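You operate a simulated robot arm through the tools that you are given. There is no shell and no other tool. Be economical: measure what you need, move in short steps, check, and stop when the job is done.

The job below is to be done with a simulated two-armed robot. You get a single attempt, and the scene is never put back.

## Task
Hold the spare bin on the top of the wash bench steady with one hand and put the bright ring from the top of the workbench in it with the other.

The check looks at the end state, three seconds after you hand in, the way a careful person would. Anything else that was tipped, shoved, dropped, spilled or broken makes it a failure.

## Robot
Two 7-joint arms with two-finger parallel grippers on one trunk, on a base that drives. Base frame: it is fixed to the floor where the robot stands at the start and does not move with it; the origin is under the middle of the robot, x ahead of it, y to its left, z up; the surface under the hand at the start is at about z = 0.88. Readings come in m, rad, newtons and seconds.
The left shoulder is at the start at [0.08, 0.131, 0.947], the right one opposite. With the tool pointing down near the work surface each hand reaches from about 0.38 to 0.84 m from the robot's upright axis, wherever it stands, measured 20 degrees to its own side. Places, roughly: bright ring (6x6x3 cm) [0.7, -0.5, 0.9]; spare bin [-2, 0.5, 1]. Payload 1.57 kg a hand.
The tool frame of a hand sits at the grasp point between the pads (the TCP): z along the fingers, y along the line on which they close. The tips reach 0.03 m beyond it. Largest opening 0.11 m; finger width 0.024, thickness 0.012; the body of the gripper, 0.048 by 0.112 m, starts 0.078 m behind the TCP.
Orientation is that of the tool frame in the base frame, as a unit quaternion [w, x, y, z]. With the fingers straight down and closing along the base's y, the tool's x points along the base's -x, its y along +y and its z along -z.

## Interface
- The arms move only by the tool play_rows. It takes "left_motion", "right_motion" or both (then of equal length, played together; a hand with none holds still); each is a list of rows, each an object (a shift or turn left out is 0, a gripper value left out holds the last) with "slide": the shift along the tool's x, y, z in m, a list of three; "dr": the turn, a rotation vector about the tool's x, y, z in rad, a list of three; "hand": the finger opening in m, from 0 to 0.11. In form: [{"slide": [dx, dy, dz], "dr": [wx, wy, wz], "hand": hand}, ...]. A call has 1 to 12 rows; each row is the pose to reach, as a shift and turn from the pose commanded when the call began, along the tool's axes at that moment. A row lasts 0.2 s, in which the tool goes at most 0.05 m and 0.15 rad; a call with a longer step from one row to the next is refused whole, and so is a gripper value outside its range. A pose out of reach is approached as far as the arm can. The call stops where the force on the tool passes 40 N (or 10 N more than at its start, if that is more) or the arm is blocked; 0.2 s more then pass. The fingers move at their own pace (about 0.108 m/s each) and stop on an object; they squeeze with about 24 N. The grip force told is the motor's: it shows also when the fingers shut on nothing. Time passes only in rows, and 0.2 s behind the last, so rows that repeat a pose let the fingers close. The reply holds the time, the measured pose of the TCP, the force on the tool along the base axes, the opening and the grip force, in the units named above and with some noise, with the torque about the TCP (base axes, N m) and any sound that the robot's microphone picked up.
- Cameras (640 x 400 px; columns grow to the right, rows downward): "scene" is now at [-0.0562, -0.0377, 1.4361]; the picture's right is [-0.41, -0.91, 0.00], its down [-0.37, 0.17, -0.91] and it looks along [0.83, -0.37, -0.41] (base axes); focal length 283 px, centre (320, 200). "left" rides on the left gripper at [0.07, -0.016, -0.141] in its tool frame; the picture's right is [0.23, 0.97, 0.00], its down [-0.86, 0.20, -0.48] and it looks along [-0.47, 0.11, 0.88] (tool axes); focal length 222 px, centre (320, 200). "right" rides on the right gripper at [0.07, 0.016, -0.141] in its tool frame; the picture's right is [-0.23, 0.97, 0.00], its down [-0.86, -0.20, -0.48] and it looks along [-0.47, -0.11, 0.88] (tool axes); focal length 222 px, centre (320, 200). There is no depth. A picture from a camera that has moved, and an enlarged one, comes with that camera's place and axes in the base frame and with its lens.
- get_image(camera): a new picture of that camera. The clock stands still meanwhile.
- drive_base(legs): drives the robot by 1 to 6 legs, each [ahead, left, turn to the left] in m, m and rad, along the robot's own axes; the way and the turn of a leg run together, so that a leg with both is an arc; at most 1.5 m and 3.142 rad a leg. The arms and the cameras ride along, it lands a little off, and it stops where it bumps. It gives what a move gives.
- pan_tilt(pan, tilt): turns the head with the scene camera to pan (to the left, within 1.902 rad either way) and tilt (down, from -0.506 to 1.204), counted from straight ahead of the robot. It gives what a move gives.
- inspect(camera, box): a new picture of the part [left, top, right, bottom] of that camera's present view, enlarged. The clock stands still meanwhile.
- finish_job(): hands the job in; it is judged then, once.

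Go step by step. Nothing tells you exact positions but the pictures and the camera data: compare them with the known pose of the tool, close in by small moves and look again before you grip or let go. The budget is 120 turns and 92 pictures, counting those below and the enlarged ones. Unless the task says otherwise, let go and move clear before handing in, and close with one line.

The tools are called after "Request:" as name(argument=value, ...) on one line, values as JSON. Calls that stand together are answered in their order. play_rows: Moves the arms, as the interface text tells. Its arguments: {"type":"object","properties":{"left_motion":{"type":"array","items":{"type":"object","properties":{"slide":{"type":"array","items":{"type":"number"}},"dr":{"type":"array","items":{"type":"number"}},"hand":{"type":"number"}}}},"right_motion":{"type":"array","items":{"type":"object","properties":{"slide":{"type":"array","items":{"type":"number"}},"dr":{"type":"array","items":{"type":"number"}},"hand":{"type":"number"}}}}},"required":[]} The other tools are called the same way: drive_base (legs) drives the base; pan_tilt (pan, tilt) turns the head that bears the scene camera; get_image (camera) takes a picture; inspect (camera, box) takes an enlarged picture of a part of a camera's view; finish_job () hands the job in.

At the start:

```text
clock: 0.0
left_tcp_pos: [0.564, -0.0763, 1.1684]
left_orientation: [0.001, 0.001, 1.0, 0.0]
left_force: [-0.7, 0.2, 0.1]
left_ft_torque: [-0.04, 0.0, 0.01]
left_finger_gap: 0.1098
left_finger_force: 0.1
right_tcp_pos: [0.3584, -0.4116, 1.1006]
right_orientation: [0.0, 0.0, 1.0, 0.0]
right_force: [0.4, 0.1, -0.5]
right_ft_torque: [0.03, -0.04, 0.02]
right_finger_gap: 0.1101
right_finger_force: 0.2
robot x, y, heading: [-0.0016, -0.0007, 0.003]
head pan, tilt: [-0.422, 0.424]
```

scene: 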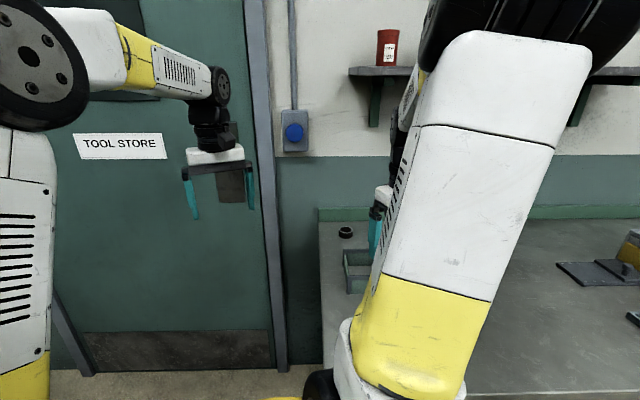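
right: 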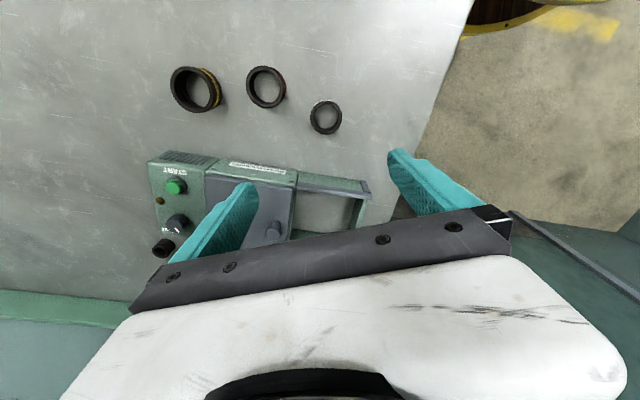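
left: 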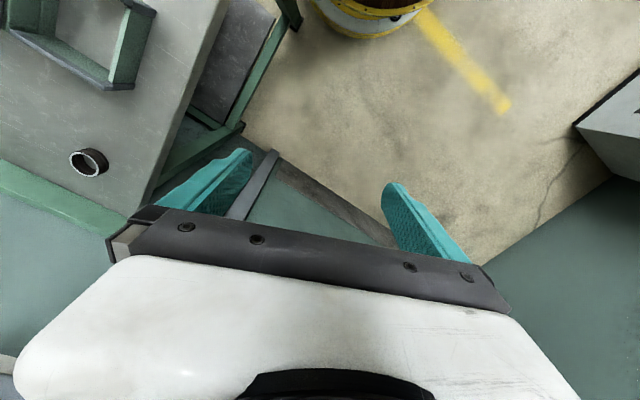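

I see three rings near the robot in the right view, and a fourth behind the frame in the left view, which I place at about (0.74, -0.50). I'll enlarge both to tell which one is bright.

Request:
inspect(camera="left", box=[0, 0, 240, 220])

Request:
inspect(camera="right", box=[130, 40, 410, 280])

```text
1.82 times, centred on (120, 110) of left
camera zoom: at [0.4938, -0.0919, 1.3092], right [-0.23, 0.97, 0.0], down [0.86, 0.2, 0.48], along [0.47, 0.11, -0.88], focal length 404 px, centre (684, 364)
```

zoom: 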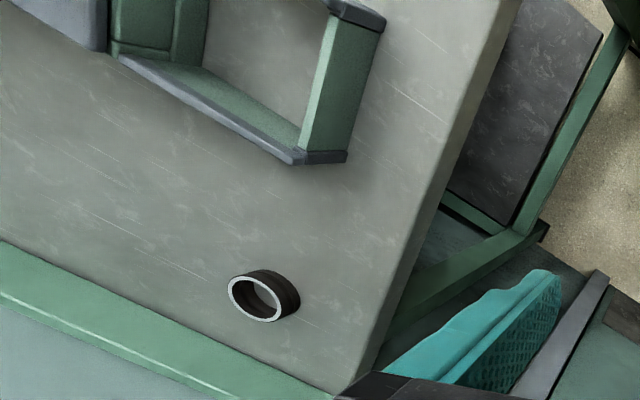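

```text
1.67 times, centred on (270, 160) of right
camera zoom: at [0.29, -0.3946, 1.2431], right [0.23, 0.97, 0.0], down [0.86, -0.2, 0.48], along [0.47, -0.11, -0.88], focal length 370 px, centre (403, 267)
```

zoom: 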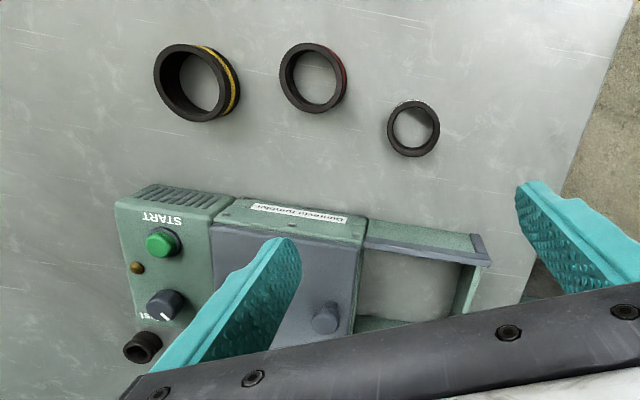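

The bright-rimmed ring is the fourth one, and the scene and left views agree on about (0.742, -0.50). That's about 0.9 m from the axis, so I must drive a bit and need to see how close the bench is to the base.

Request:
pan_tilt(pan=-0.5, tilt=1.1)

Request:
get_image(camera="scene")

Request:
pan_tilt(pan=1.9, tilt=0.35)

Request:
get_image(camera="scene")

```text
clock: 1.1
left_tcp_pos: [0.5631, -0.0763, 1.1676]
left_orientation: [0.0, 0.0, 1.0, 0.0]
left_force: [-0.3, 0.0, -0.6]
left_ft_torque: [0.01, 0.0, 0.0]
left_finger_gap: 0.1103
left_finger_force: 0.1
right_tcp_pos: [0.359, -0.4105, 1.1022]
right_orientation: [0.0, 0.0, 1.0, 0.0]
right_force: [-0.6, -0.4, 0.3]
right_ft_torque: [-0.04, 0.0, -0.01]
right_finger_gap: 0.1099
right_finger_force: 0.0
robot x, y, heading: [0.0004, -0.0, -0.001]
head pan, tilt: [-0.499, 1.1]
```

```text
86 pictures are left
camera scene: at [-0.0849, -0.0301, 1.3815], right [-0.48, -0.88, 0.0], down [-0.78, 0.43, -0.45], along [0.4, -0.22, -0.89], focal length 283 px, centre (320, 200)
```

scene: 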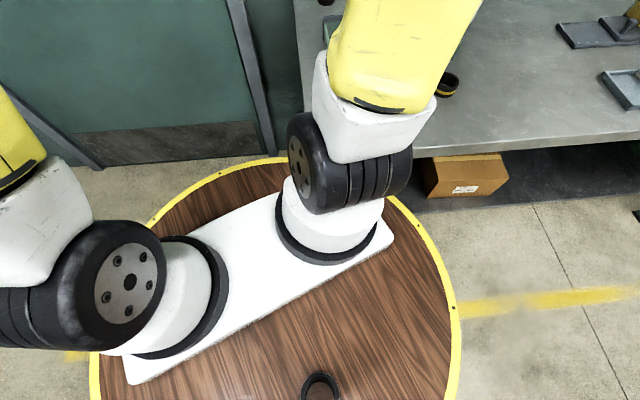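

```text
clock: 3.2
left_tcp_pos: [0.564, -0.077, 1.1678]
left_orientation: [-0.001, 0.001, 1.0, -0.001]
left_force: [0.0, 0.2, -0.6]
left_ft_torque: [0.01, 0.01, -0.02]
left_finger_gap: 0.1098
left_finger_force: 0.0
right_tcp_pos: [0.3598, -0.4118, 1.1011]
right_orientation: [0.0, 0.0, 1.0, 0.001]
right_force: [0.0, -0.8, 0.3]
right_ft_torque: [0.0, 0.01, 0.01]
right_finger_gap: 0.1102
right_finger_force: 0.0
robot x, y, heading: [-0.003, -0.0, -0.004]
head pan, tilt: [1.901, 0.351]
```

```text
85 pictures are left
camera scene: at [-0.1704, 0.0882, 1.4428], right [0.95, 0.32, 0.0], down [0.11, -0.33, -0.94], along [-0.3, 0.89, -0.34], focal length 283 px, centre (320, 200)
```

scene: 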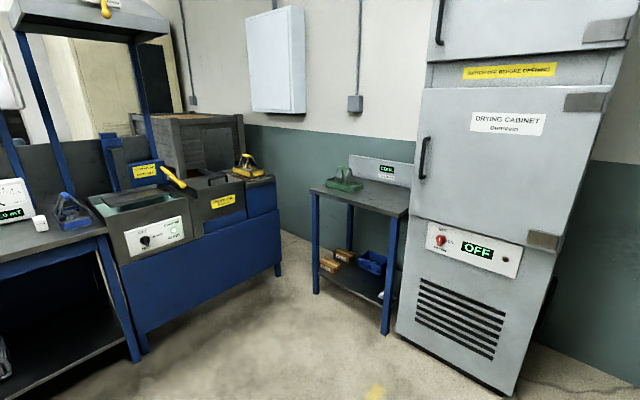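

The round base (radius about 0.35 m) is hard by the bench corner, and the bench is turned about -25°. I'll tuck the left hand first, then go round its left end.

Request:
play_rows(left_motion=[{"slide": [0.02, 0.04, 0]}, {"slide": [0.04, 0.08, 0]}, {"slide": [0.06, 0.12, 0]}, {"slide": [0.08, 0.16, 0]}, {"slide": [0.1, 0.2, 0]}, {"slide": [0.12, 0.24, 0]}, {"slide": [0.14, 0.28, 0]}])

Request:
drive_base(legs=[[0, 0.22, 0]])

Request:
pan_tilt(pan=-0.1, tilt=0.75)

Request:
get_image(camera="scene")

```text
clock: 4.8
left_tcp_pos: [0.4178, 0.2041, 1.1682]
left_orientation: [0.0, 0.001, 1.0, 0.0]
left_force: [0.1, -0.9, -0.6]
left_ft_torque: [0.04, 0.04, -0.04]
left_finger_gap: 0.1103
left_finger_force: 0.0
right_tcp_pos: [0.3588, -0.4119, 1.1012]
right_orientation: [0.0, 0.0, 1.0, 0.0]
right_force: [0.4, -0.1, 0.3]
right_ft_torque: [-0.01, 0.03, -0.03]
right_finger_gap: 0.1103
right_finger_force: 0.0
robot x, y, heading: [0.0031, -0.0021, -0.001]
head pan, tilt: [1.901, 0.351]
```

```text
clock: 6.5
left_tcp_pos: [0.4198, 0.423, 1.1682]
left_orientation: [0.0, 0.003, 1.0, 0.001]
left_force: [0.0, -0.6, -0.9]
left_ft_torque: [0.07, 0.0, 0.0]
left_finger_gap: 0.11
left_finger_force: 0.0
right_tcp_pos: [0.3584, -0.1912, 1.1015]
right_orientation: [-0.001, 0.003, 1.0, 0.001]
right_force: [0.0, -0.3, 0.5]
right_ft_torque: [0.01, -0.05, -0.02]
right_finger_gap: 0.1099
right_finger_force: 0.1
robot x, y, heading: [0.0056, 0.2226, -0.007]
head pan, tilt: [1.901, 0.351]
```

```text
clock: 8.5
left_tcp_pos: [0.4187, 0.4248, 1.1666]
left_orientation: [0.0, 0.003, 1.0, 0.0]
left_force: [-0.7, -0.4, -0.5]
left_ft_torque: [0.02, 0.0, -0.07]
left_finger_gap: 0.1102
left_finger_force: 0.1
right_tcp_pos: [0.357, -0.1906, 1.1008]
right_orientation: [0.0, 0.003, 1.0, 0.0]
right_force: [-0.6, 0.2, 0.2]
right_ft_torque: [0.0, 0.0, 0.0]
right_finger_gap: 0.1099
right_finger_force: 0.0
robot x, y, heading: [0.0041, 0.2204, -0.003]
head pan, tilt: [-0.099, 0.75]
```

```text
84 pictures are left
camera scene: at [-0.0574, 0.214, 1.4072], right [-0.1, -0.99, 0.0], down [-0.68, 0.07, -0.73], along [0.73, -0.08, -0.68], focal length 283 px, centre (320, 200)
```

scene: 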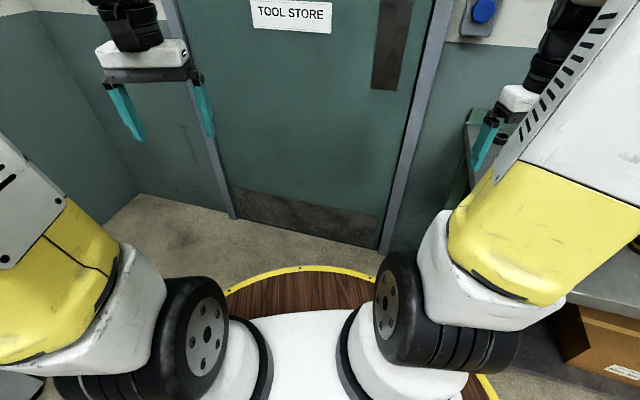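

The door wall is about 0.6 m beyond the goal stance, and there's clear floor to its left. I'll align with the bench end first, then shift left, go ahead and turn in towards the ring.

Request:
drive_base(legs=[[0, 0, -0.43], [0, 0.2, 0], [0.45, 0, 0], [0, 0, -0.44]])

Request:
pan_tilt(pan=-0.25, tilt=0.75)

Request:
get_image(camera="scene")

Request:
get_image(camera="right")

```text
clock: 15.0
left_tcp_pos: [0.9184, 0.0151, 1.1668]
left_orientation: [0.0, 0.431, 0.903, 0.0]
left_force: [-0.3, -0.7, -0.2]
left_ft_torque: [-0.02, -0.01, -0.01]
left_finger_gap: 0.1101
left_finger_force: 0.1
right_tcp_pos: [0.4034, -0.328, 1.1012]
right_orientation: [0.001, 0.431, 0.903, -0.001]
right_force: [0.5, 0.1, 0.3]
right_ft_torque: [-0.03, 0.01, 0.02]
right_finger_gap: 0.1099
right_finger_force: 0.3
robot x, y, heading: [0.4981, 0.2129, -0.893]
head pan, tilt: [-0.099, 0.75]
```

```text
clock: 15.7
left_tcp_pos: [0.92, 0.0132, 1.1691]
left_orientation: [0.0, 0.43, 0.903, 0.001]
left_force: [-0.1, -0.2, -0.2]
left_ft_torque: [0.01, -0.04, 0.0]
left_finger_gap: 0.1099
left_finger_force: 0.1
right_tcp_pos: [0.4037, -0.3278, 1.1013]
right_orientation: [0.0, 0.43, 0.903, 0.001]
right_force: [1.2, 0.1, 0.2]
right_ft_torque: [-0.01, -0.07, 0.02]
right_finger_gap: 0.1099
right_finger_force: 0.1
robot x, y, heading: [0.4993, 0.2093, -0.886]
head pan, tilt: [-0.25, 0.75]
```

```text
83 pictures are left
camera scene: at [0.4441, 0.2431, 1.4072], right [-0.91, -0.42, 0.0], down [-0.29, 0.62, -0.73], along [0.31, -0.66, -0.68], focal length 283 px, centre (320, 200)
```

scene: 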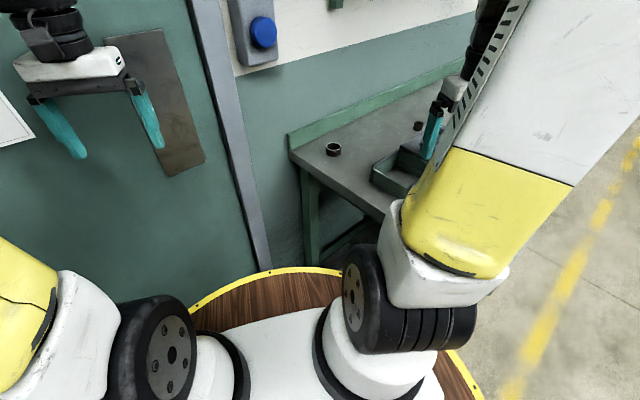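

```text
82 pictures are left
camera right: at [0.3739, -0.2635, 1.2431], right [0.9, 0.44, 0.0], down [0.38, -0.79, 0.48], along [0.21, -0.43, -0.88], focal length 222 px, centre (320, 200)
```

right: 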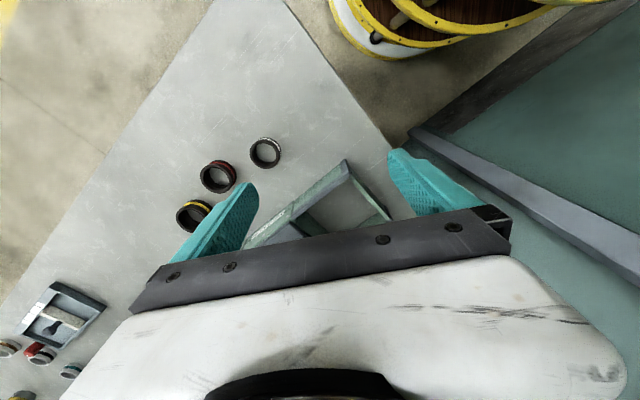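

The ring shows at (333, 150) in the scene view, which again gives about (0.741, -0.495). I'll bring the right hand above it at the present height, turned so the fingers close along the wall.

Request:
play_rows(right_motion=[{"slide": [-0.043, 0.0195, 0], "dr": [0, 0, -0.058]}, {"slide": [-0.0855, 0.039, 0], "dr": [0, 0, -0.116]}, {"slide": [-0.128, 0.058, 0], "dr": [0, 0, -0.174]}, {"slide": [-0.171, 0.0775, 0], "dr": [0, 0, -0.232]}, {"slide": [-0.214, 0.097, 0], "dr": [0, 0, -0.29]}, {"slide": [-0.2565, 0.116, 0], "dr": [0, 0, -0.348]}, {"slide": [-0.299, 0.1355, 0], "dr": [0, 0, -0.406]}, {"slide": [-0.332, 0.15, 0], "dr": [0, 0, -0.46]}])

Request:
get_image(camera="right")

Request:
get_image(camera="scene")

```text
clock: 17.5
left_tcp_pos: [0.9191, 0.0128, 1.1677]
left_orientation: [0.0, 0.431, 0.902, 0.0]
left_force: [-0.3, 0.3, -0.1]
left_ft_torque: [0.01, 0.02, 0.01]
left_finger_gap: 0.11
left_finger_force: 0.0
right_tcp_pos: [0.7296, -0.4903, 1.1004]
right_orientation: [0.001, 0.214, 0.977, 0.0]
right_force: [0.6, 0.6, 0.6]
right_ft_torque: [-0.03, -0.04, -0.01]
right_finger_gap: 0.1102
right_finger_force: 0.1
robot x, y, heading: [0.4979, 0.2115, -0.89]
head pan, tilt: [-0.25, 0.75]
```

```text
81 pictures are left
camera right: at [0.6728, -0.4468, 1.2418], right [0.61, 0.79, 0.0], down [0.69, -0.54, 0.48], along [0.38, -0.29, -0.88], focal length 222 px, centre (320, 200)
```

right: 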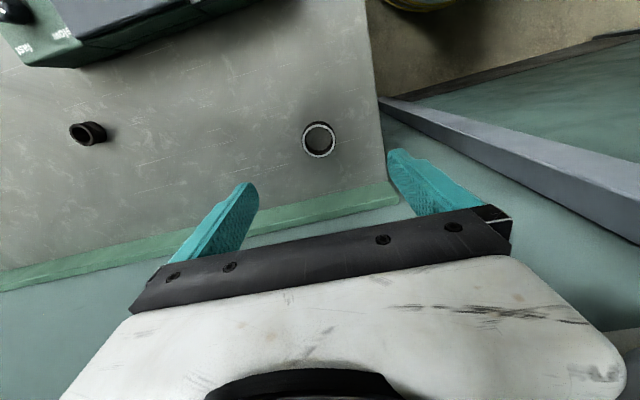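

```text
80 pictures are left
camera scene: at [0.4439, 0.2432, 1.4071], right [-0.91, -0.42, 0.0], down [-0.28, 0.62, -0.73], along [0.31, -0.66, -0.68], focal length 283 px, centre (320, 200)
```

scene: 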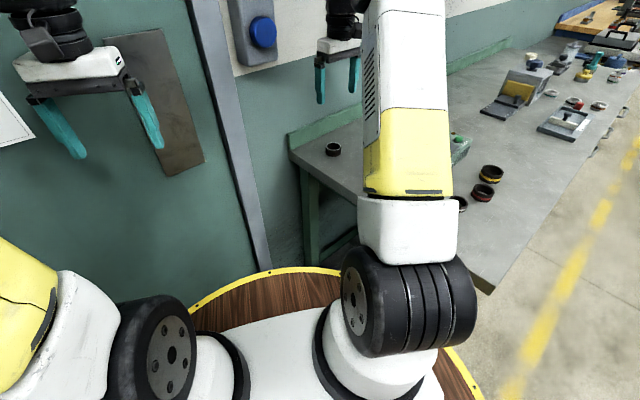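

The ring under the hand has the bright rim and computes to about (0.736, -0.495). I'll enlarge it to check how it lies.

Request:
inspect(camera="right", box=[260, 90, 380, 190])

Request:
inspect(camera="right", box=[40, 90, 160, 190])

```text
4.00 times, centred on (320, 140) of right
camera zoom: at [0.6728, -0.4468, 1.2418], right [0.61, 0.79, 0.0], down [0.69, -0.54, 0.48], along [0.38, -0.29, -0.88], focal length 888 px, centre (320, 440)
```

zoom: 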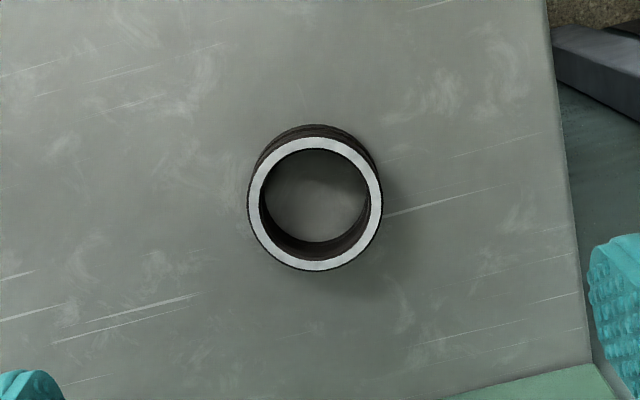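

```text
4.00 times, centred on (100, 140) of right
camera zoom: at [0.6728, -0.4468, 1.2418], right [0.61, 0.79, 0.0], down [0.69, -0.54, 0.48], along [0.38, -0.29, -0.88], focal length 888 px, centre (1200, 440)
```

zoom: 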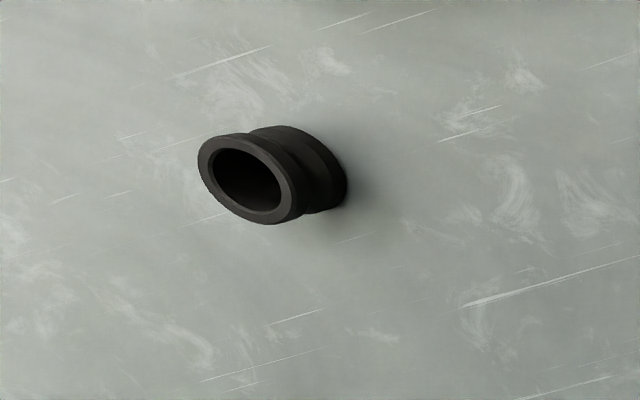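

The ring lies flat with its bright face up, centred near (0.736, -0.4965). I'll correct and descend most of the way.

Request:
play_rows(right_motion=[{"slide": [-0.008, -0.003, 0.03]}, {"slide": [-0.008, -0.003, 0.06]}, {"slide": [-0.008, -0.003, 0.09]}, {"slide": [-0.008, -0.003, 0.12]}, {"slide": [-0.008, -0.003, 0.135]}])

Request:
get_image(camera="right")

Request:
get_image(camera="scene")

```text
clock: 18.7
left_tcp_pos: [0.9192, 0.0127, 1.168]
left_orientation: [0.0, 0.431, 0.902, 0.0]
left_force: [-0.3, 0.5, 0.8]
left_ft_torque: [-0.01, 0.02, 0.0]
left_finger_gap: 0.1101
left_finger_force: 0.1
right_tcp_pos: [0.7354, -0.4997, 0.9658]
right_orientation: [0.0, 0.214, 0.977, 0.0]
right_force: [-1.1, 0.0, 1.7]
right_ft_torque: [-0.02, 0.0, -0.02]
right_finger_gap: 0.1099
right_finger_force: 0.1
robot x, y, heading: [0.4987, 0.2073, -0.888]
head pan, tilt: [-0.25, 0.75]
```

```text
77 pictures are left
camera right: at [0.68, -0.4555, 1.1069], right [0.61, 0.79, 0.0], down [0.69, -0.54, 0.48], along [0.38, -0.29, -0.88], focal length 222 px, centre (320, 200)
```

right: 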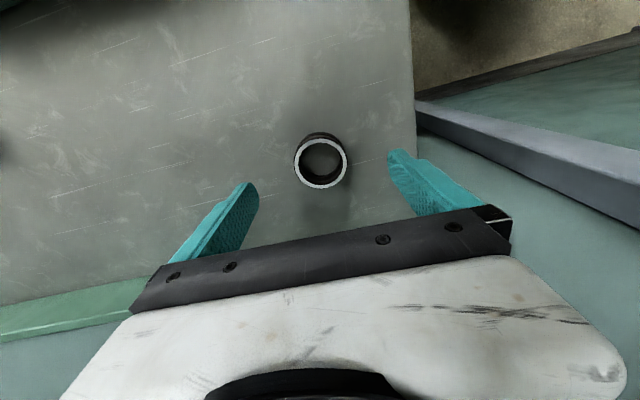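

```text
76 pictures are left
camera scene: at [0.4442, 0.243, 1.4072], right [-0.91, -0.42, 0.0], down [-0.28, 0.62, -0.73], along [0.31, -0.66, -0.68], focal length 283 px, centre (320, 200)
```

scene: 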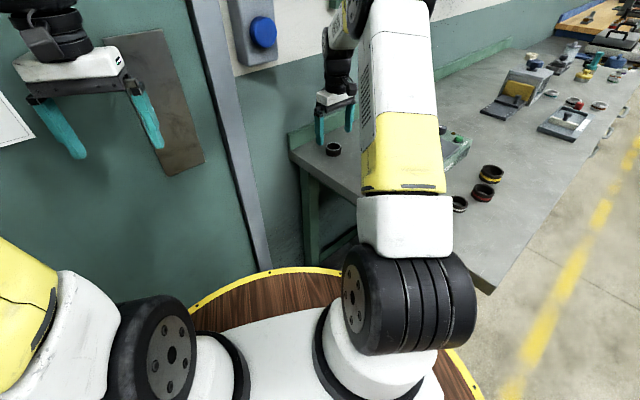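

The ring's centre is within 4 mm of the TCP line. I'll finish descending and close on it.

Request:
play_rows(right_motion=[{"slide": [0.001, 0.003, 0.025]}, {"slide": [0.001, 0.003, 0.04]}, {"slide": [0.001, 0.003, 0.049]}, {"slide": [0.001, 0.003, 0.049], "hand": 0.03}, {"slide": [0.001, 0.003, 0.049], "hand": 0.03}, {"slide": [0.001, 0.003, 0.049], "hand": 0.03}])

Request:
get_image(camera="right")

```text
clock: 20.1
left_tcp_pos: [0.9198, 0.0122, 1.1677]
left_orientation: [0.0, 0.431, 0.902, 0.0]
left_force: [0.8, 0.0, 0.7]
left_ft_torque: [0.01, 0.04, 0.03]
left_finger_gap: 0.1102
left_finger_force: 0.2
right_tcp_pos: [0.7346, -0.4931, 0.9162]
right_orientation: [0.0, 0.214, 0.977, -0.001]
right_force: [0.0, 0.9, 0.8]
right_ft_torque: [-0.05, 0.02, 0.0]
right_finger_gap: 0.051
right_finger_force: 24.0
robot x, y, heading: [0.5, 0.2114, -0.892]
head pan, tilt: [-0.25, 0.75]
```

```text
75 pictures are left
camera right: at [0.6796, -0.4505, 1.0577], right [0.61, 0.79, 0.0], down [0.69, -0.54, 0.48], along [0.38, -0.29, -0.88], focal length 222 px, centre (320, 200)
```

right: 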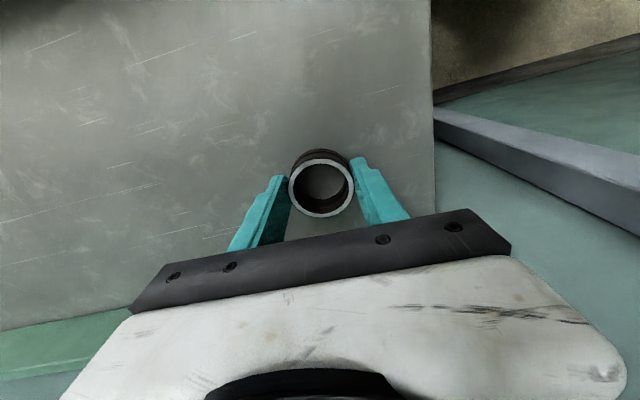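

The grip is on the ring at 0.051 m with 24 N. I'll lift straight up and draw back over the bench.

Request:
play_rows(right_motion=[{"slide": [0, 0, -0.03]}, {"slide": [0, 0, -0.07]}, {"slide": [0, 0, -0.11]}, {"slide": [0, 0, -0.15]}, {"slide": [0, 0, -0.19]}, {"slide": [0, 0, -0.22]}, {"slide": [0.03, 0.03, -0.22], "dr": [0, 0, 0.08]}, {"slide": [0.06, 0.06, -0.22], "dr": [0, 0, 0.16]}, {"slide": [0.09, 0.09, -0.22], "dr": [0, 0, 0.24]}, {"slide": [0.12, 0.12, -0.22], "dr": [0, 0, 0.32]}, {"slide": [0.15, 0.15, -0.22], "dr": [0, 0, 0.4]}, {"slide": [0.18, 0.17, -0.22], "dr": [0, 0, 0.46]}])

Request:
get_image(camera="right")

Request:
pan_tilt(pan=-1.9, tilt=0.35)

Request:
get_image(camera="scene")

Request:
pan_tilt(pan=1.9, tilt=0.35)

Request:
get_image(camera="scene")

```text
clock: 22.7
left_tcp_pos: [0.9181, 0.013, 1.1667]
left_orientation: [0.0, 0.431, 0.902, 0.0]
left_force: [0.2, -0.2, -0.4]
left_ft_torque: [0.01, 0.04, 0.01]
left_finger_gap: 0.1098
left_finger_force: 0.1
right_tcp_pos: [0.6443, -0.2667, 1.1369]
right_orientation: [0.001, 0.431, 0.902, 0.0]
right_force: [0.9, -0.7, -1.6]
right_ft_torque: [0.02, 0.03, 0.0]
right_finger_gap: 0.0511
right_finger_force: 23.5
robot x, y, heading: [0.4966, 0.2109, -0.89]
head pan, tilt: [-0.25, 0.75]
```

```text
74 pictures are left
camera right: at [0.6122, -0.2026, 1.2784], right [0.9, 0.43, 0.0], down [0.38, -0.79, 0.48], along [0.21, -0.43, -0.88], focal length 222 px, centre (320, 200)
```

right: 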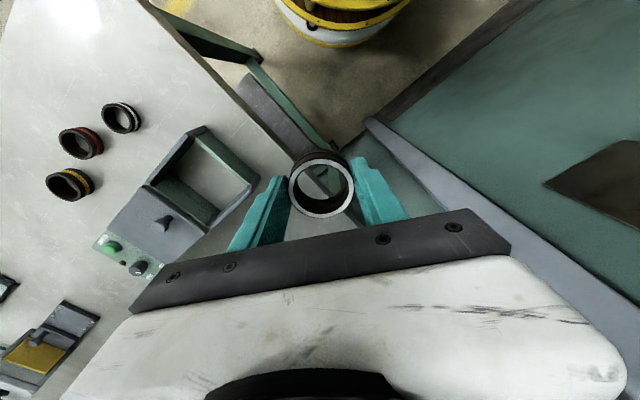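

```text
clock: 24.4
left_tcp_pos: [0.9204, 0.0126, 1.1685]
left_orientation: [-0.001, 0.431, 0.902, 0.0]
left_force: [0.1, -0.5, 0.3]
left_ft_torque: [-0.01, -0.02, 0.03]
left_finger_gap: 0.1103
left_finger_force: 0.2
right_tcp_pos: [0.6421, -0.2678, 1.1362]
right_orientation: [0.001, 0.43, 0.903, -0.001]
right_force: [-0.5, 0.8, -1.0]
right_ft_torque: [-0.01, 0.03, 0.0]
right_finger_gap: 0.0509
right_finger_force: 24.0
robot x, y, heading: [0.4971, 0.2122, -0.897]
head pan, tilt: [-1.901, 0.351]
```

```text
73 pictures are left
camera scene: at [0.3221, 0.2863, 1.4428], right [-0.34, 0.94, 0.0], down [0.32, 0.12, -0.94], along [-0.88, -0.32, -0.34], focal length 283 px, centre (320, 200)
```

scene: 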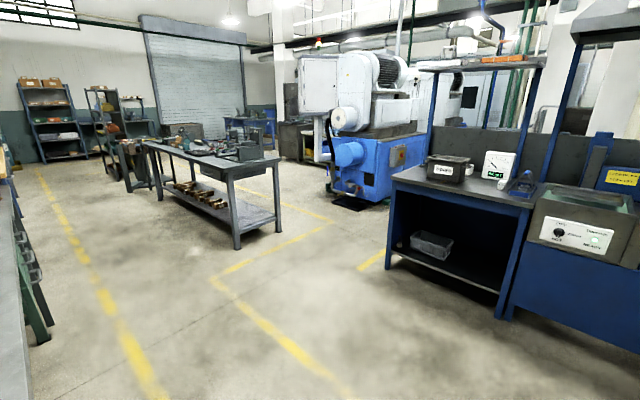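

```text
clock: 27.5
left_tcp_pos: [0.9194, 0.0133, 1.1678]
left_orientation: [0.0, 0.431, 0.902, 0.0]
left_force: [-0.2, -0.3, 0.7]
left_ft_torque: [-0.01, 0.02, 0.01]
left_finger_gap: 0.1098
left_finger_force: 0.1
right_tcp_pos: [0.642, -0.2682, 1.1359]
right_orientation: [0.0, 0.43, 0.903, 0.001]
right_force: [-0.8, -0.1, -2.1]
right_ft_torque: [0.01, 0.01, -0.01]
right_finger_gap: 0.0509
right_finger_force: 24.0
robot x, y, heading: [0.4957, 0.2084, -0.888]
head pan, tilt: [1.901, 0.351]
```

```text
72 pictures are left
camera scene: at [0.4592, 0.3971, 1.4428], right [0.85, -0.53, 0.0], down [-0.18, -0.29, -0.94], along [0.5, 0.79, -0.34], focal length 283 px, centre (320, 200)
```

scene: 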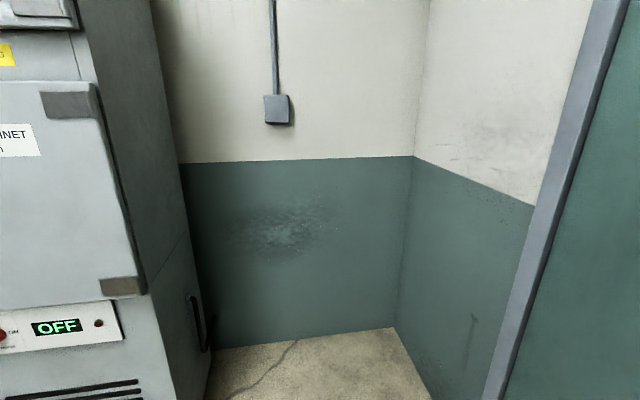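

The ring is held, and the wash bench with the labelled dark bin is behind the robot at about (-1.93, 0.49). I'll check the bin's label, then back out along the bench end, turn round and approach.

Request:
drive_base(legs=[[0, 0, 0.46], [-0.87, 0, 0], [0, 0, 1.57], [0, 0, 1.57]])

Request:
pan_tilt(pan=0.3, tilt=0.4)

Request:
get_image(camera="scene")

```text
clock: 41.0
left_tcp_pos: [-0.7565, 0.5753, 1.1677]
left_orientation: [0.0, 0.975, -0.224, 0.001]
left_force: [-0.4, 0.4, 0.8]
left_ft_torque: [-0.01, -0.01, 0.02]
left_finger_gap: 0.1099
left_finger_force: 0.1
right_tcp_pos: [-0.6254, 0.9469, 1.1378]
right_orientation: [0.0, 0.975, -0.224, 0.0]
right_force: [0.3, 0.5, -1.1]
right_ft_torque: [-0.01, 0.01, -0.01]
right_finger_gap: 0.0509
right_finger_force: 24.0
robot x, y, heading: [-0.2914, 0.5803, 2.69]
head pan, tilt: [1.901, 0.351]
```

```text
clock: 42.7
left_tcp_pos: [-0.7572, 0.5754, 1.1677]
left_orientation: [0.0, 0.974, -0.225, 0.0]
left_force: [0.1, -0.2, -0.9]
left_ft_torque: [-0.01, 0.0, -0.03]
left_finger_gap: 0.1101
left_finger_force: 0.1
right_tcp_pos: [-0.6243, 0.9472, 1.1372]
right_orientation: [0.0, 0.974, -0.224, -0.001]
right_force: [-0.1, 0.6, -1.8]
right_ft_torque: [0.0, -0.01, -0.01]
right_finger_gap: 0.051
right_finger_force: 23.9
robot x, y, heading: [-0.2923, 0.5806, 2.692]
head pan, tilt: [0.3, 0.4]
```

```text
71 pictures are left
camera scene: at [-0.2584, 0.5297, 1.4383], right [0.15, 0.99, 0.0], down [0.38, -0.06, -0.92], along [-0.91, 0.14, -0.39], focal length 283 px, centre (320, 200)
```

scene: 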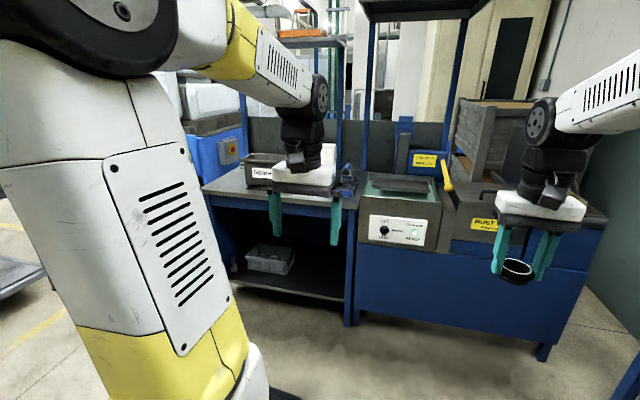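

The bin sits on the left end of the wash bench's top with the gauge beside it. I'll sidestep left and move closer, stopping short to look.

Request:
drive_base(legs=[[0, 0.74, 0], [0.45, 0, 0.02]])

Request:
pan_tilt(pan=0.0, tilt=0.5)

Request:
get_image(camera="scene")

```text
clock: 49.0
left_tcp_pos: [-1.4825, 0.1074, 1.1683]
left_orientation: [0.0, 0.977, -0.215, 0.0]
left_force: [-0.7, 0.3, 0.3]
left_ft_torque: [0.02, 0.0, 0.02]
left_finger_gap: 0.11
left_finger_force: 0.0
right_tcp_pos: [-1.3582, 0.4817, 1.1368]
right_orientation: [0.001, 0.977, -0.214, 0.0]
right_force: [-0.1, -0.4, -1.9]
right_ft_torque: [0.0, 0.01, -0.03]
right_finger_gap: 0.0509
right_finger_force: 24.5
robot x, y, heading: [-1.0174, 0.1184, 2.703]
head pan, tilt: [0.3, 0.4]
```

```text
clock: 49.8
left_tcp_pos: [-1.4826, 0.1084, 1.1682]
left_orientation: [0.0, 0.977, -0.214, 0.0]
left_force: [-0.1, -0.1, -0.2]
left_ft_torque: [0.05, -0.01, 0.01]
left_finger_gap: 0.1098
left_finger_force: 0.0
right_tcp_pos: [-1.3576, 0.4824, 1.1368]
right_orientation: [-0.001, 0.977, -0.215, 0.0]
right_force: [-0.5, 0.0, -1.0]
right_ft_torque: [-0.02, 0.0, 0.0]
right_finger_gap: 0.0509
right_finger_force: 24.7
robot x, y, heading: [-1.0168, 0.1162, 2.703]
head pan, tilt: [0.0, 0.499]
```

```text
70 pictures are left
camera scene: at [-0.9741, 0.0971, 1.4291], right [0.42, 0.91, 0.0], down [0.43, -0.2, -0.88], along [-0.8, 0.37, -0.48], focal length 283 px, centre (320, 200)
```

scene: 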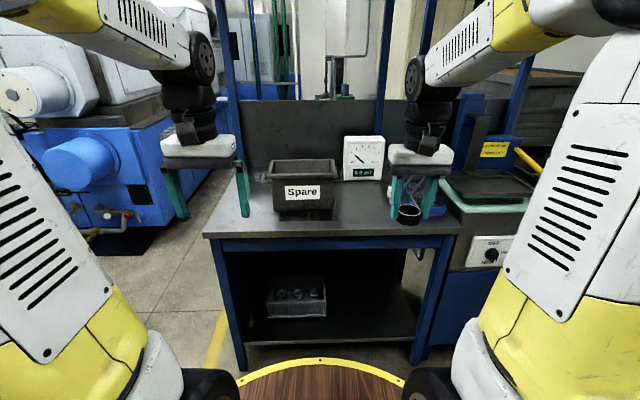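

The "Spare" bin is straight ahead, with a gauge to its right rear. I'll enlarge it.

Request:
inspect(camera="scene", box=[190, 120, 470, 250])

```text
2.29 times, centred on (330, 185) of scene
camera zoom: at [-0.9741, 0.0971, 1.4291], right [0.42, 0.91, 0.0], down [0.43, -0.2, -0.88], along [-0.8, 0.37, -0.48], focal length 647 px, centre (297, 234)
```

zoom: 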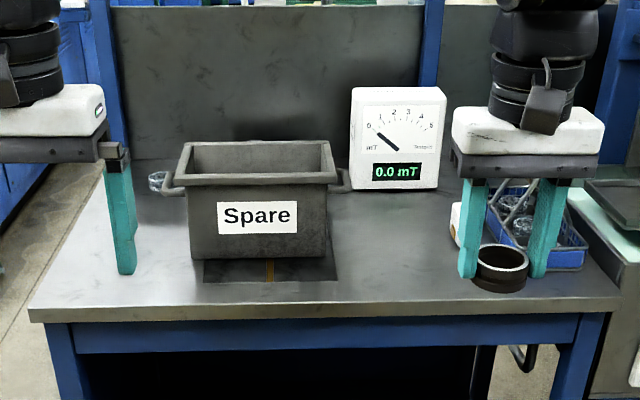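

The "Spare" bin has side lugs, a rim and stands on a dark patch. I'll drive to within reach, keeping the base short of the bench front, and look with the left wrist camera.

Request:
drive_base(legs=[[0.35, 0, 0]])

Request:
pan_tilt(pan=0.1, tilt=0.75)

Request:
get_image(camera="scene")

Request:
get_image(camera="left")

Request:
get_image(camera="right")

```text
clock: 52.0
left_tcp_pos: [-1.797, 0.2559, 1.1672]
left_orientation: [0.0, 0.976, -0.216, -0.001]
left_force: [-1.3, 0.7, 0.3]
left_ft_torque: [-0.03, -0.03, 0.01]
left_finger_gap: 0.11
left_finger_force: 0.0
right_tcp_pos: [-1.6705, 0.6292, 1.1385]
right_orientation: [0.0, 0.976, -0.217, 0.0]
right_force: [0.5, 0.0, -1.5]
right_ft_torque: [-0.02, 0.01, -0.03]
right_finger_gap: 0.0511
right_finger_force: 24.1
robot x, y, heading: [-1.3338, 0.2647, 2.702]
head pan, tilt: [0.0, 0.499]
```

```text
clock: 52.8
left_tcp_pos: [-1.796, 0.2544, 1.1683]
left_orientation: [0.0, 0.976, -0.217, 0.0]
left_force: [0.3, -0.8, 0.2]
left_ft_torque: [-0.02, 0.01, 0.02]
left_finger_gap: 0.11
left_finger_force: 0.1
right_tcp_pos: [-1.6712, 0.6281, 1.1368]
right_orientation: [0.0, 0.976, -0.218, 0.0]
right_force: [-0.3, -0.5, -0.8]
right_ft_torque: [-0.02, 0.01, 0.02]
right_finger_gap: 0.0509
right_finger_force: 24.1
robot x, y, heading: [-1.3319, 0.2621, 2.702]
head pan, tilt: [0.099, 0.75]
```

```text
68 pictures are left
camera scene: at [-1.2835, 0.2318, 1.4072], right [0.33, 0.94, 0.0], down [0.64, -0.23, -0.73], along [-0.69, 0.24, -0.68], focal length 283 px, centre (320, 200)
```

scene: 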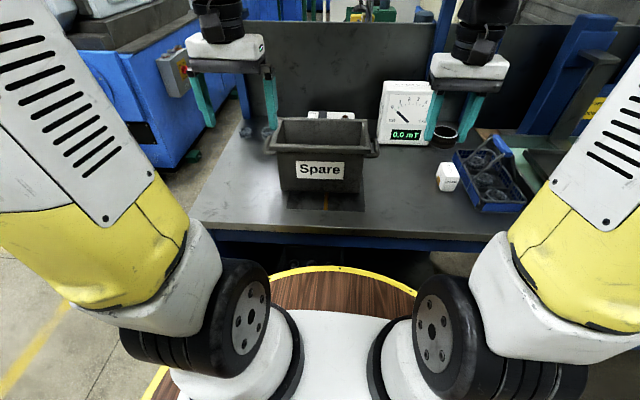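

```text
67 pictures are left
camera left: at [-1.7262, 0.2414, 1.3092], right [-0.21, -0.98, 0.0], down [-0.86, 0.18, 0.48], along [-0.47, 0.1, -0.88], focal length 222 px, centre (320, 200)
```

left: 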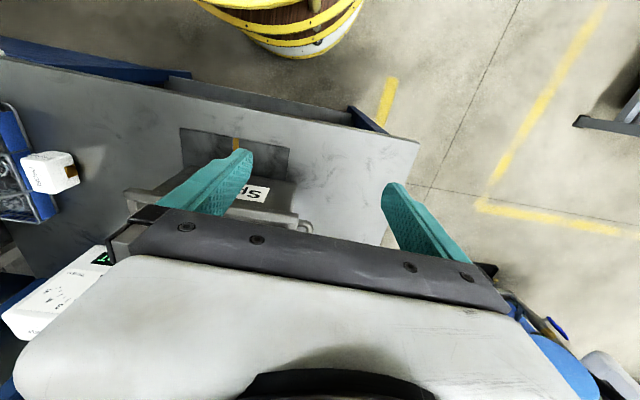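

```text
66 pictures are left
camera right: at [-1.6129, 0.5845, 1.2786], right [-0.62, -0.79, 0.0], down [-0.69, 0.54, 0.48], along [-0.38, 0.3, -0.88], focal length 222 px, centre (320, 200)
```

right: 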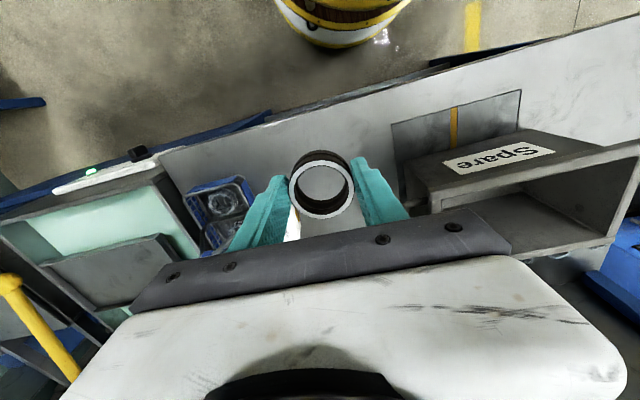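

Triangulating gives the bench top at z≈0.855, the bin rim at about 1.0, the bin centre near (-1.937, 0.47) and its left wall near n = -0.48. I'll bring the open left hand above the left wall at a safe height and check.

Request:
play_rows(left_motion=[{"slide": [-0.04, -0.004, 0]}, {"slide": [-0.08, -0.008, 0.01]}, {"slide": [-0.12, -0.012, 0.03]}, {"slide": [-0.155, -0.017, 0.05]}, {"slide": [-0.183, -0.017, 0.07]}])

Request:
get_image(camera="left")

Request:
get_image(camera="scene")

```text
clock: 54.0
left_tcp_pos: [-1.9564, 0.3487, 1.0984]
left_orientation: [0.0, 0.976, -0.216, -0.001]
left_force: [-0.6, -0.1, 0.7]
left_ft_torque: [-0.01, 0.01, 0.02]
left_finger_gap: 0.1101
left_finger_force: 0.1
right_tcp_pos: [-1.6703, 0.6277, 1.1374]
right_orientation: [0.001, 0.976, -0.217, 0.0]
right_force: [0.2, -0.9, -1.2]
right_ft_torque: [0.03, 0.03, 0.01]
right_finger_gap: 0.051
right_finger_force: 23.8
robot x, y, heading: [-1.3295, 0.2626, 2.706]
head pan, tilt: [0.099, 0.75]
```

```text
65 pictures are left
camera left: at [-1.8865, 0.3349, 1.2401], right [-0.21, -0.98, 0.0], down [-0.86, 0.18, 0.48], along [-0.47, 0.1, -0.88], focal length 222 px, centre (320, 200)
```

left: 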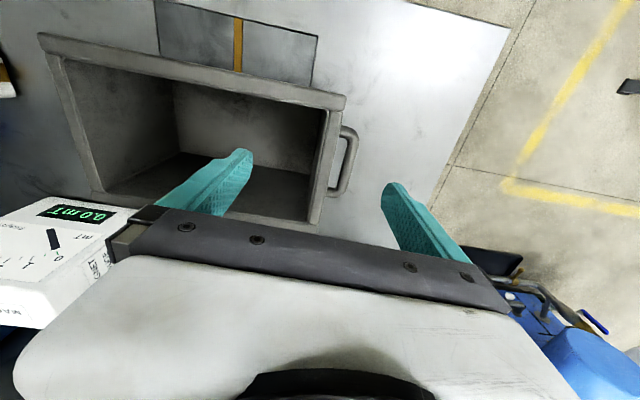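

```text
64 pictures are left
camera scene: at [-1.2832, 0.2316, 1.4071], right [0.33, 0.94, 0.0], down [0.64, -0.23, -0.73], along [-0.69, 0.24, -0.68], focal length 283 px, centre (320, 200)
```

scene: 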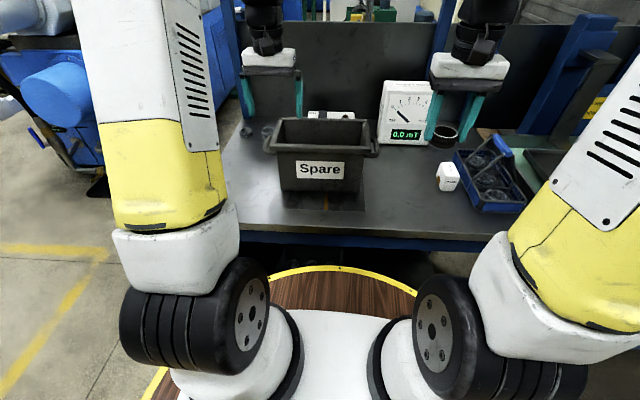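

The left wall carries a rigid D-handle at its middle; wall inner face about n=-0.475, handle outer about -0.525, u≈-1.94. I'll centre the left fingers over wall and handle, come down partway and look.

Request:
play_rows(left_motion=[{"slide": [-0.012, 0.017, 0.01]}, {"slide": [-0.012, 0.017, 0.03]}, {"slide": [-0.012, 0.017, 0.05]}, {"slide": [-0.012, 0.017, 0.065]}])

Request:
get_image(camera="left")

Request:
inspect(camera="scene", box=[220, 60, 400, 220])

```text
clock: 55.0
left_tcp_pos: [-1.9724, 0.3385, 1.0305]
left_orientation: [0.0, 0.976, -0.217, 0.0]
left_force: [-0.3, 0.0, 0.0]
left_ft_torque: [-0.03, 0.0, 0.03]
left_finger_gap: 0.1099
left_finger_force: 0.0
right_tcp_pos: [-1.6707, 0.6285, 1.137]
right_orientation: [0.0, 0.976, -0.218, 0.0]
right_force: [0.0, 0.0, -1.4]
right_ft_torque: [0.05, 0.01, -0.03]
right_finger_gap: 0.0512
right_finger_force: 24.1
robot x, y, heading: [-1.3314, 0.2595, 2.706]
head pan, tilt: [0.099, 0.75]
```

```text
63 pictures are left
camera left: at [-1.9021, 0.3244, 1.1727], right [-0.21, -0.98, 0.0], down [-0.86, 0.18, 0.48], along [-0.47, 0.1, -0.88], focal length 222 px, centre (320, 200)
```

left: 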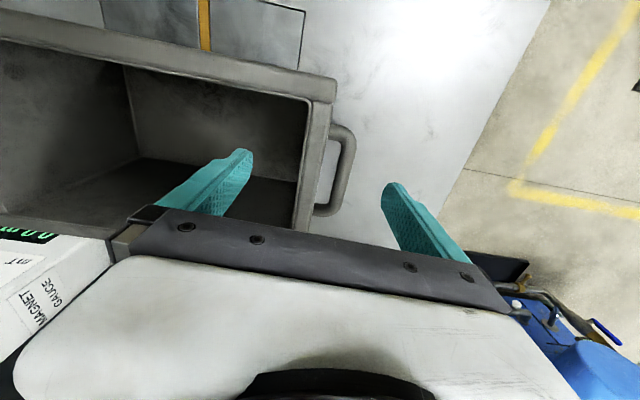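

```text
2.50 times, centred on (310, 140) of scene
camera zoom: at [-1.2835, 0.2317, 1.4072], right [0.33, 0.94, 0.0], down [0.64, -0.23, -0.73], along [-0.69, 0.24, -0.68], focal length 708 px, centre (345, 350)
```

zoom: 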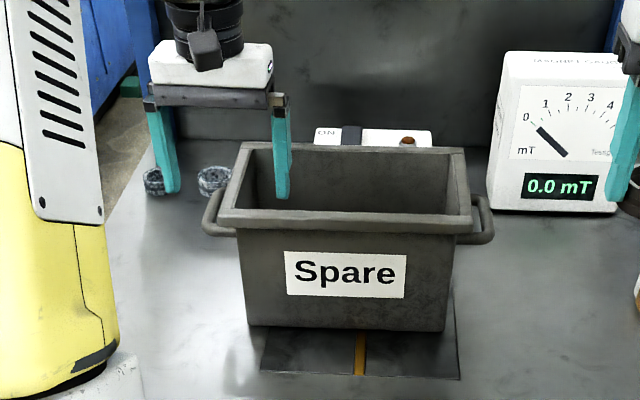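

The wall and handle span about n=-0.479 to -0.529 and the fingers straddle them within 4 mm. I'll lower with that correction and close partway.

Request:
play_rows(left_motion=[{"slide": [-0.004, 0.004, 0.02]}, {"slide": [-0.004, 0.004, 0.04]}, {"slide": [-0.004, 0.004, 0.055], "hand": 0.075}, {"slide": [-0.004, 0.004, 0.055], "hand": 0.075}])

Request:
get_image(camera="left")

Request:
inspect(camera="scene", box=[220, 60, 400, 220])

```text
clock: 56.0
left_tcp_pos: [-1.977, 0.3346, 0.9788]
left_orientation: [0.0, 0.976, -0.217, 0.0]
left_force: [-0.3, -0.4, -0.2]
left_ft_torque: [-0.03, -0.01, 0.0]
left_finger_gap: 0.0749
left_finger_force: 0.1
right_tcp_pos: [-1.67, 0.6284, 1.1356]
right_orientation: [-0.001, 0.976, -0.218, 0.0]
right_force: [-0.5, -0.3, -0.7]
right_ft_torque: [0.02, -0.01, 0.02]
right_finger_gap: 0.0509
right_finger_force: 24.4
robot x, y, heading: [-1.3338, 0.2606, 2.705]
head pan, tilt: [0.099, 0.75]
```

```text
61 pictures are left
camera left: at [-1.907, 0.3212, 1.1197], right [-0.21, -0.98, 0.0], down [-0.86, 0.18, 0.48], along [-0.47, 0.1, -0.88], focal length 222 px, centre (320, 200)
```

left: 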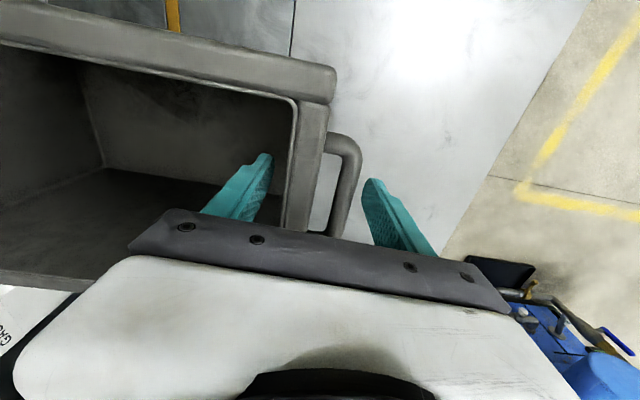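

```text
2.50 times, centred on (310, 140) of scene
camera zoom: at [-1.2835, 0.2318, 1.4072], right [0.33, 0.94, 0.0], down [0.64, -0.23, -0.73], along [-0.69, 0.24, -0.68], focal length 708 px, centre (345, 350)
```

zoom: 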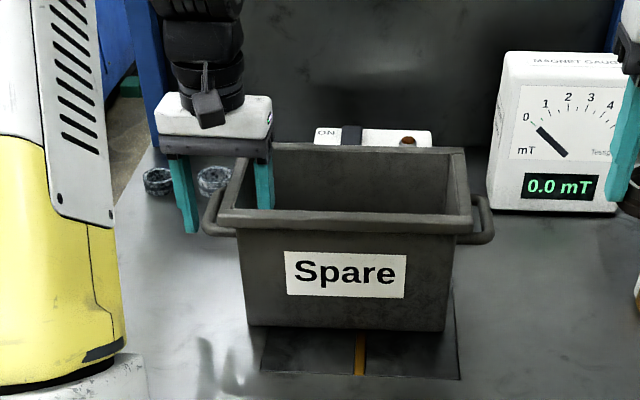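

The fingers sit evenly, about 1 cm off on either side. I'll close gently onto the wall and handle.

Request:
play_rows(left_motion=[{"hand": 0.062}, {"hand": 0.056}, {"hand": 0.053}, {"hand": 0.05}, {"hand": 0.047}])

Request:
get_image(camera="left")

Request:
inspect(camera="scene", box=[220, 60, 400, 220])

```text
clock: 57.2
left_tcp_pos: [-1.977, 0.3338, 0.9777]
left_orientation: [0.0, 0.976, -0.217, 0.0]
left_force: [-0.8, -2.1, -0.5]
left_ft_torque: [0.03, 0.02, 0.01]
left_finger_gap: 0.0481
left_finger_force: 0.4
right_tcp_pos: [-1.6704, 0.6277, 1.1373]
right_orientation: [0.0, 0.976, -0.217, 0.0]
right_force: [0.0, 0.8, -1.1]
right_ft_torque: [0.0, -0.03, 0.02]
right_finger_gap: 0.0511
right_finger_force: 24.5
robot x, y, heading: [-1.3272, 0.2614, 2.706]
head pan, tilt: [0.099, 0.75]
```

```text
59 pictures are left
camera left: at [-1.9071, 0.321, 1.1199], right [-0.21, -0.98, 0.0], down [-0.86, 0.18, 0.48], along [-0.47, 0.1, -0.88], focal length 222 px, centre (320, 200)
```

left: 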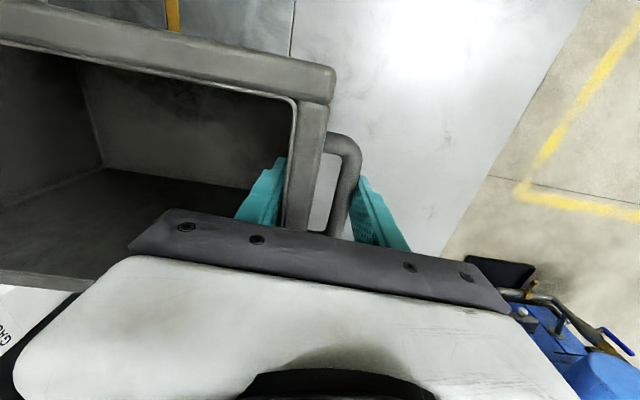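

```text
2.50 times, centred on (310, 140) of scene
camera zoom: at [-1.2836, 0.2317, 1.4072], right [0.33, 0.94, 0.0], down [0.64, -0.23, -0.73], along [-0.69, 0.24, -0.68], focal length 708 px, centre (345, 350)
```

zoom: 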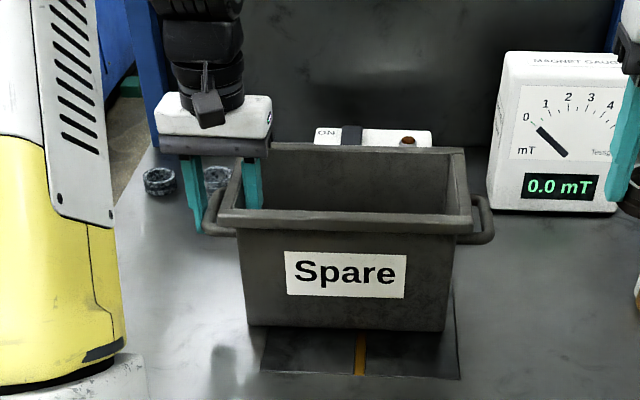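

The fingers are just touching and the bin has not moved. I'll squeeze firmly.

Request:
play_rows(left_motion=[{"hand": 0.045}, {"hand": 0.042}, {"hand": 0.038}, {"hand": 0.03}])

Request:
inspect(camera="scene", box=[220, 60, 400, 220])

Request:
get_image(camera="left")

```text
clock: 58.2
left_tcp_pos: [-1.9772, 0.3353, 0.9787]
left_orientation: [0.001, 0.976, -0.217, 0.0]
left_force: [-2.5, -4.0, 0.1]
left_ft_torque: [-0.25, 0.24, 0.47]
left_finger_gap: 0.0469
left_finger_force: 24.3
right_tcp_pos: [-1.6693, 0.6284, 1.1367]
right_orientation: [0.0, 0.976, -0.217, 0.0]
right_force: [-0.2, 0.0, -1.3]
right_ft_torque: [-0.01, 0.01, 0.01]
right_finger_gap: 0.051
right_finger_force: 24.4
robot x, y, heading: [-1.328, 0.2589, 2.703]
head pan, tilt: [0.099, 0.75]
```

```text
2.50 times, centred on (310, 140) of scene
camera zoom: at [-1.2837, 0.2316, 1.4072], right [0.33, 0.94, 0.0], down [0.64, -0.23, -0.73], along [-0.69, 0.24, -0.68], focal length 708 px, centre (345, 350)
```

zoom: 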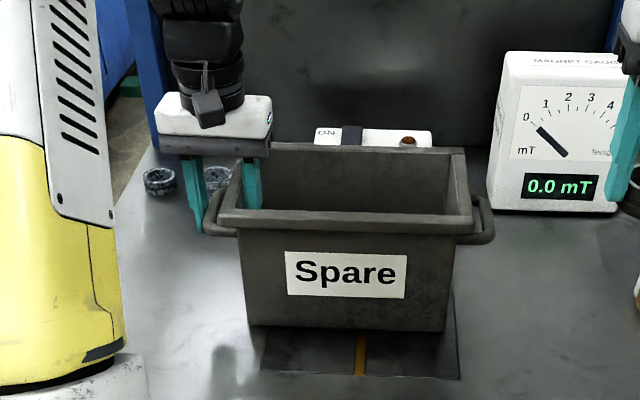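

```text
56 pictures are left
camera left: at [-1.9072, 0.3211, 1.1198], right [-0.21, -0.98, 0.0], down [-0.86, 0.18, 0.48], along [-0.47, 0.1, -0.88], focal length 222 px, centre (320, 200)
```

left: 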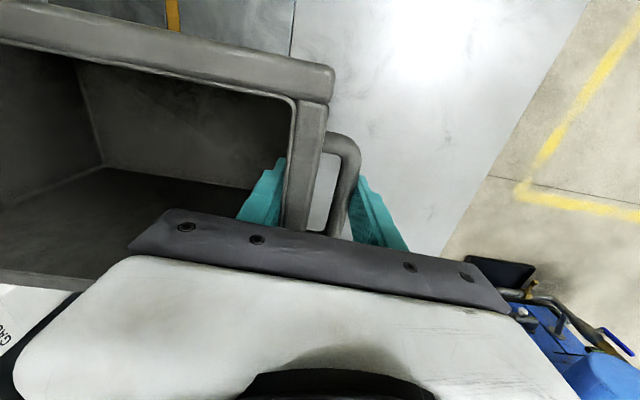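

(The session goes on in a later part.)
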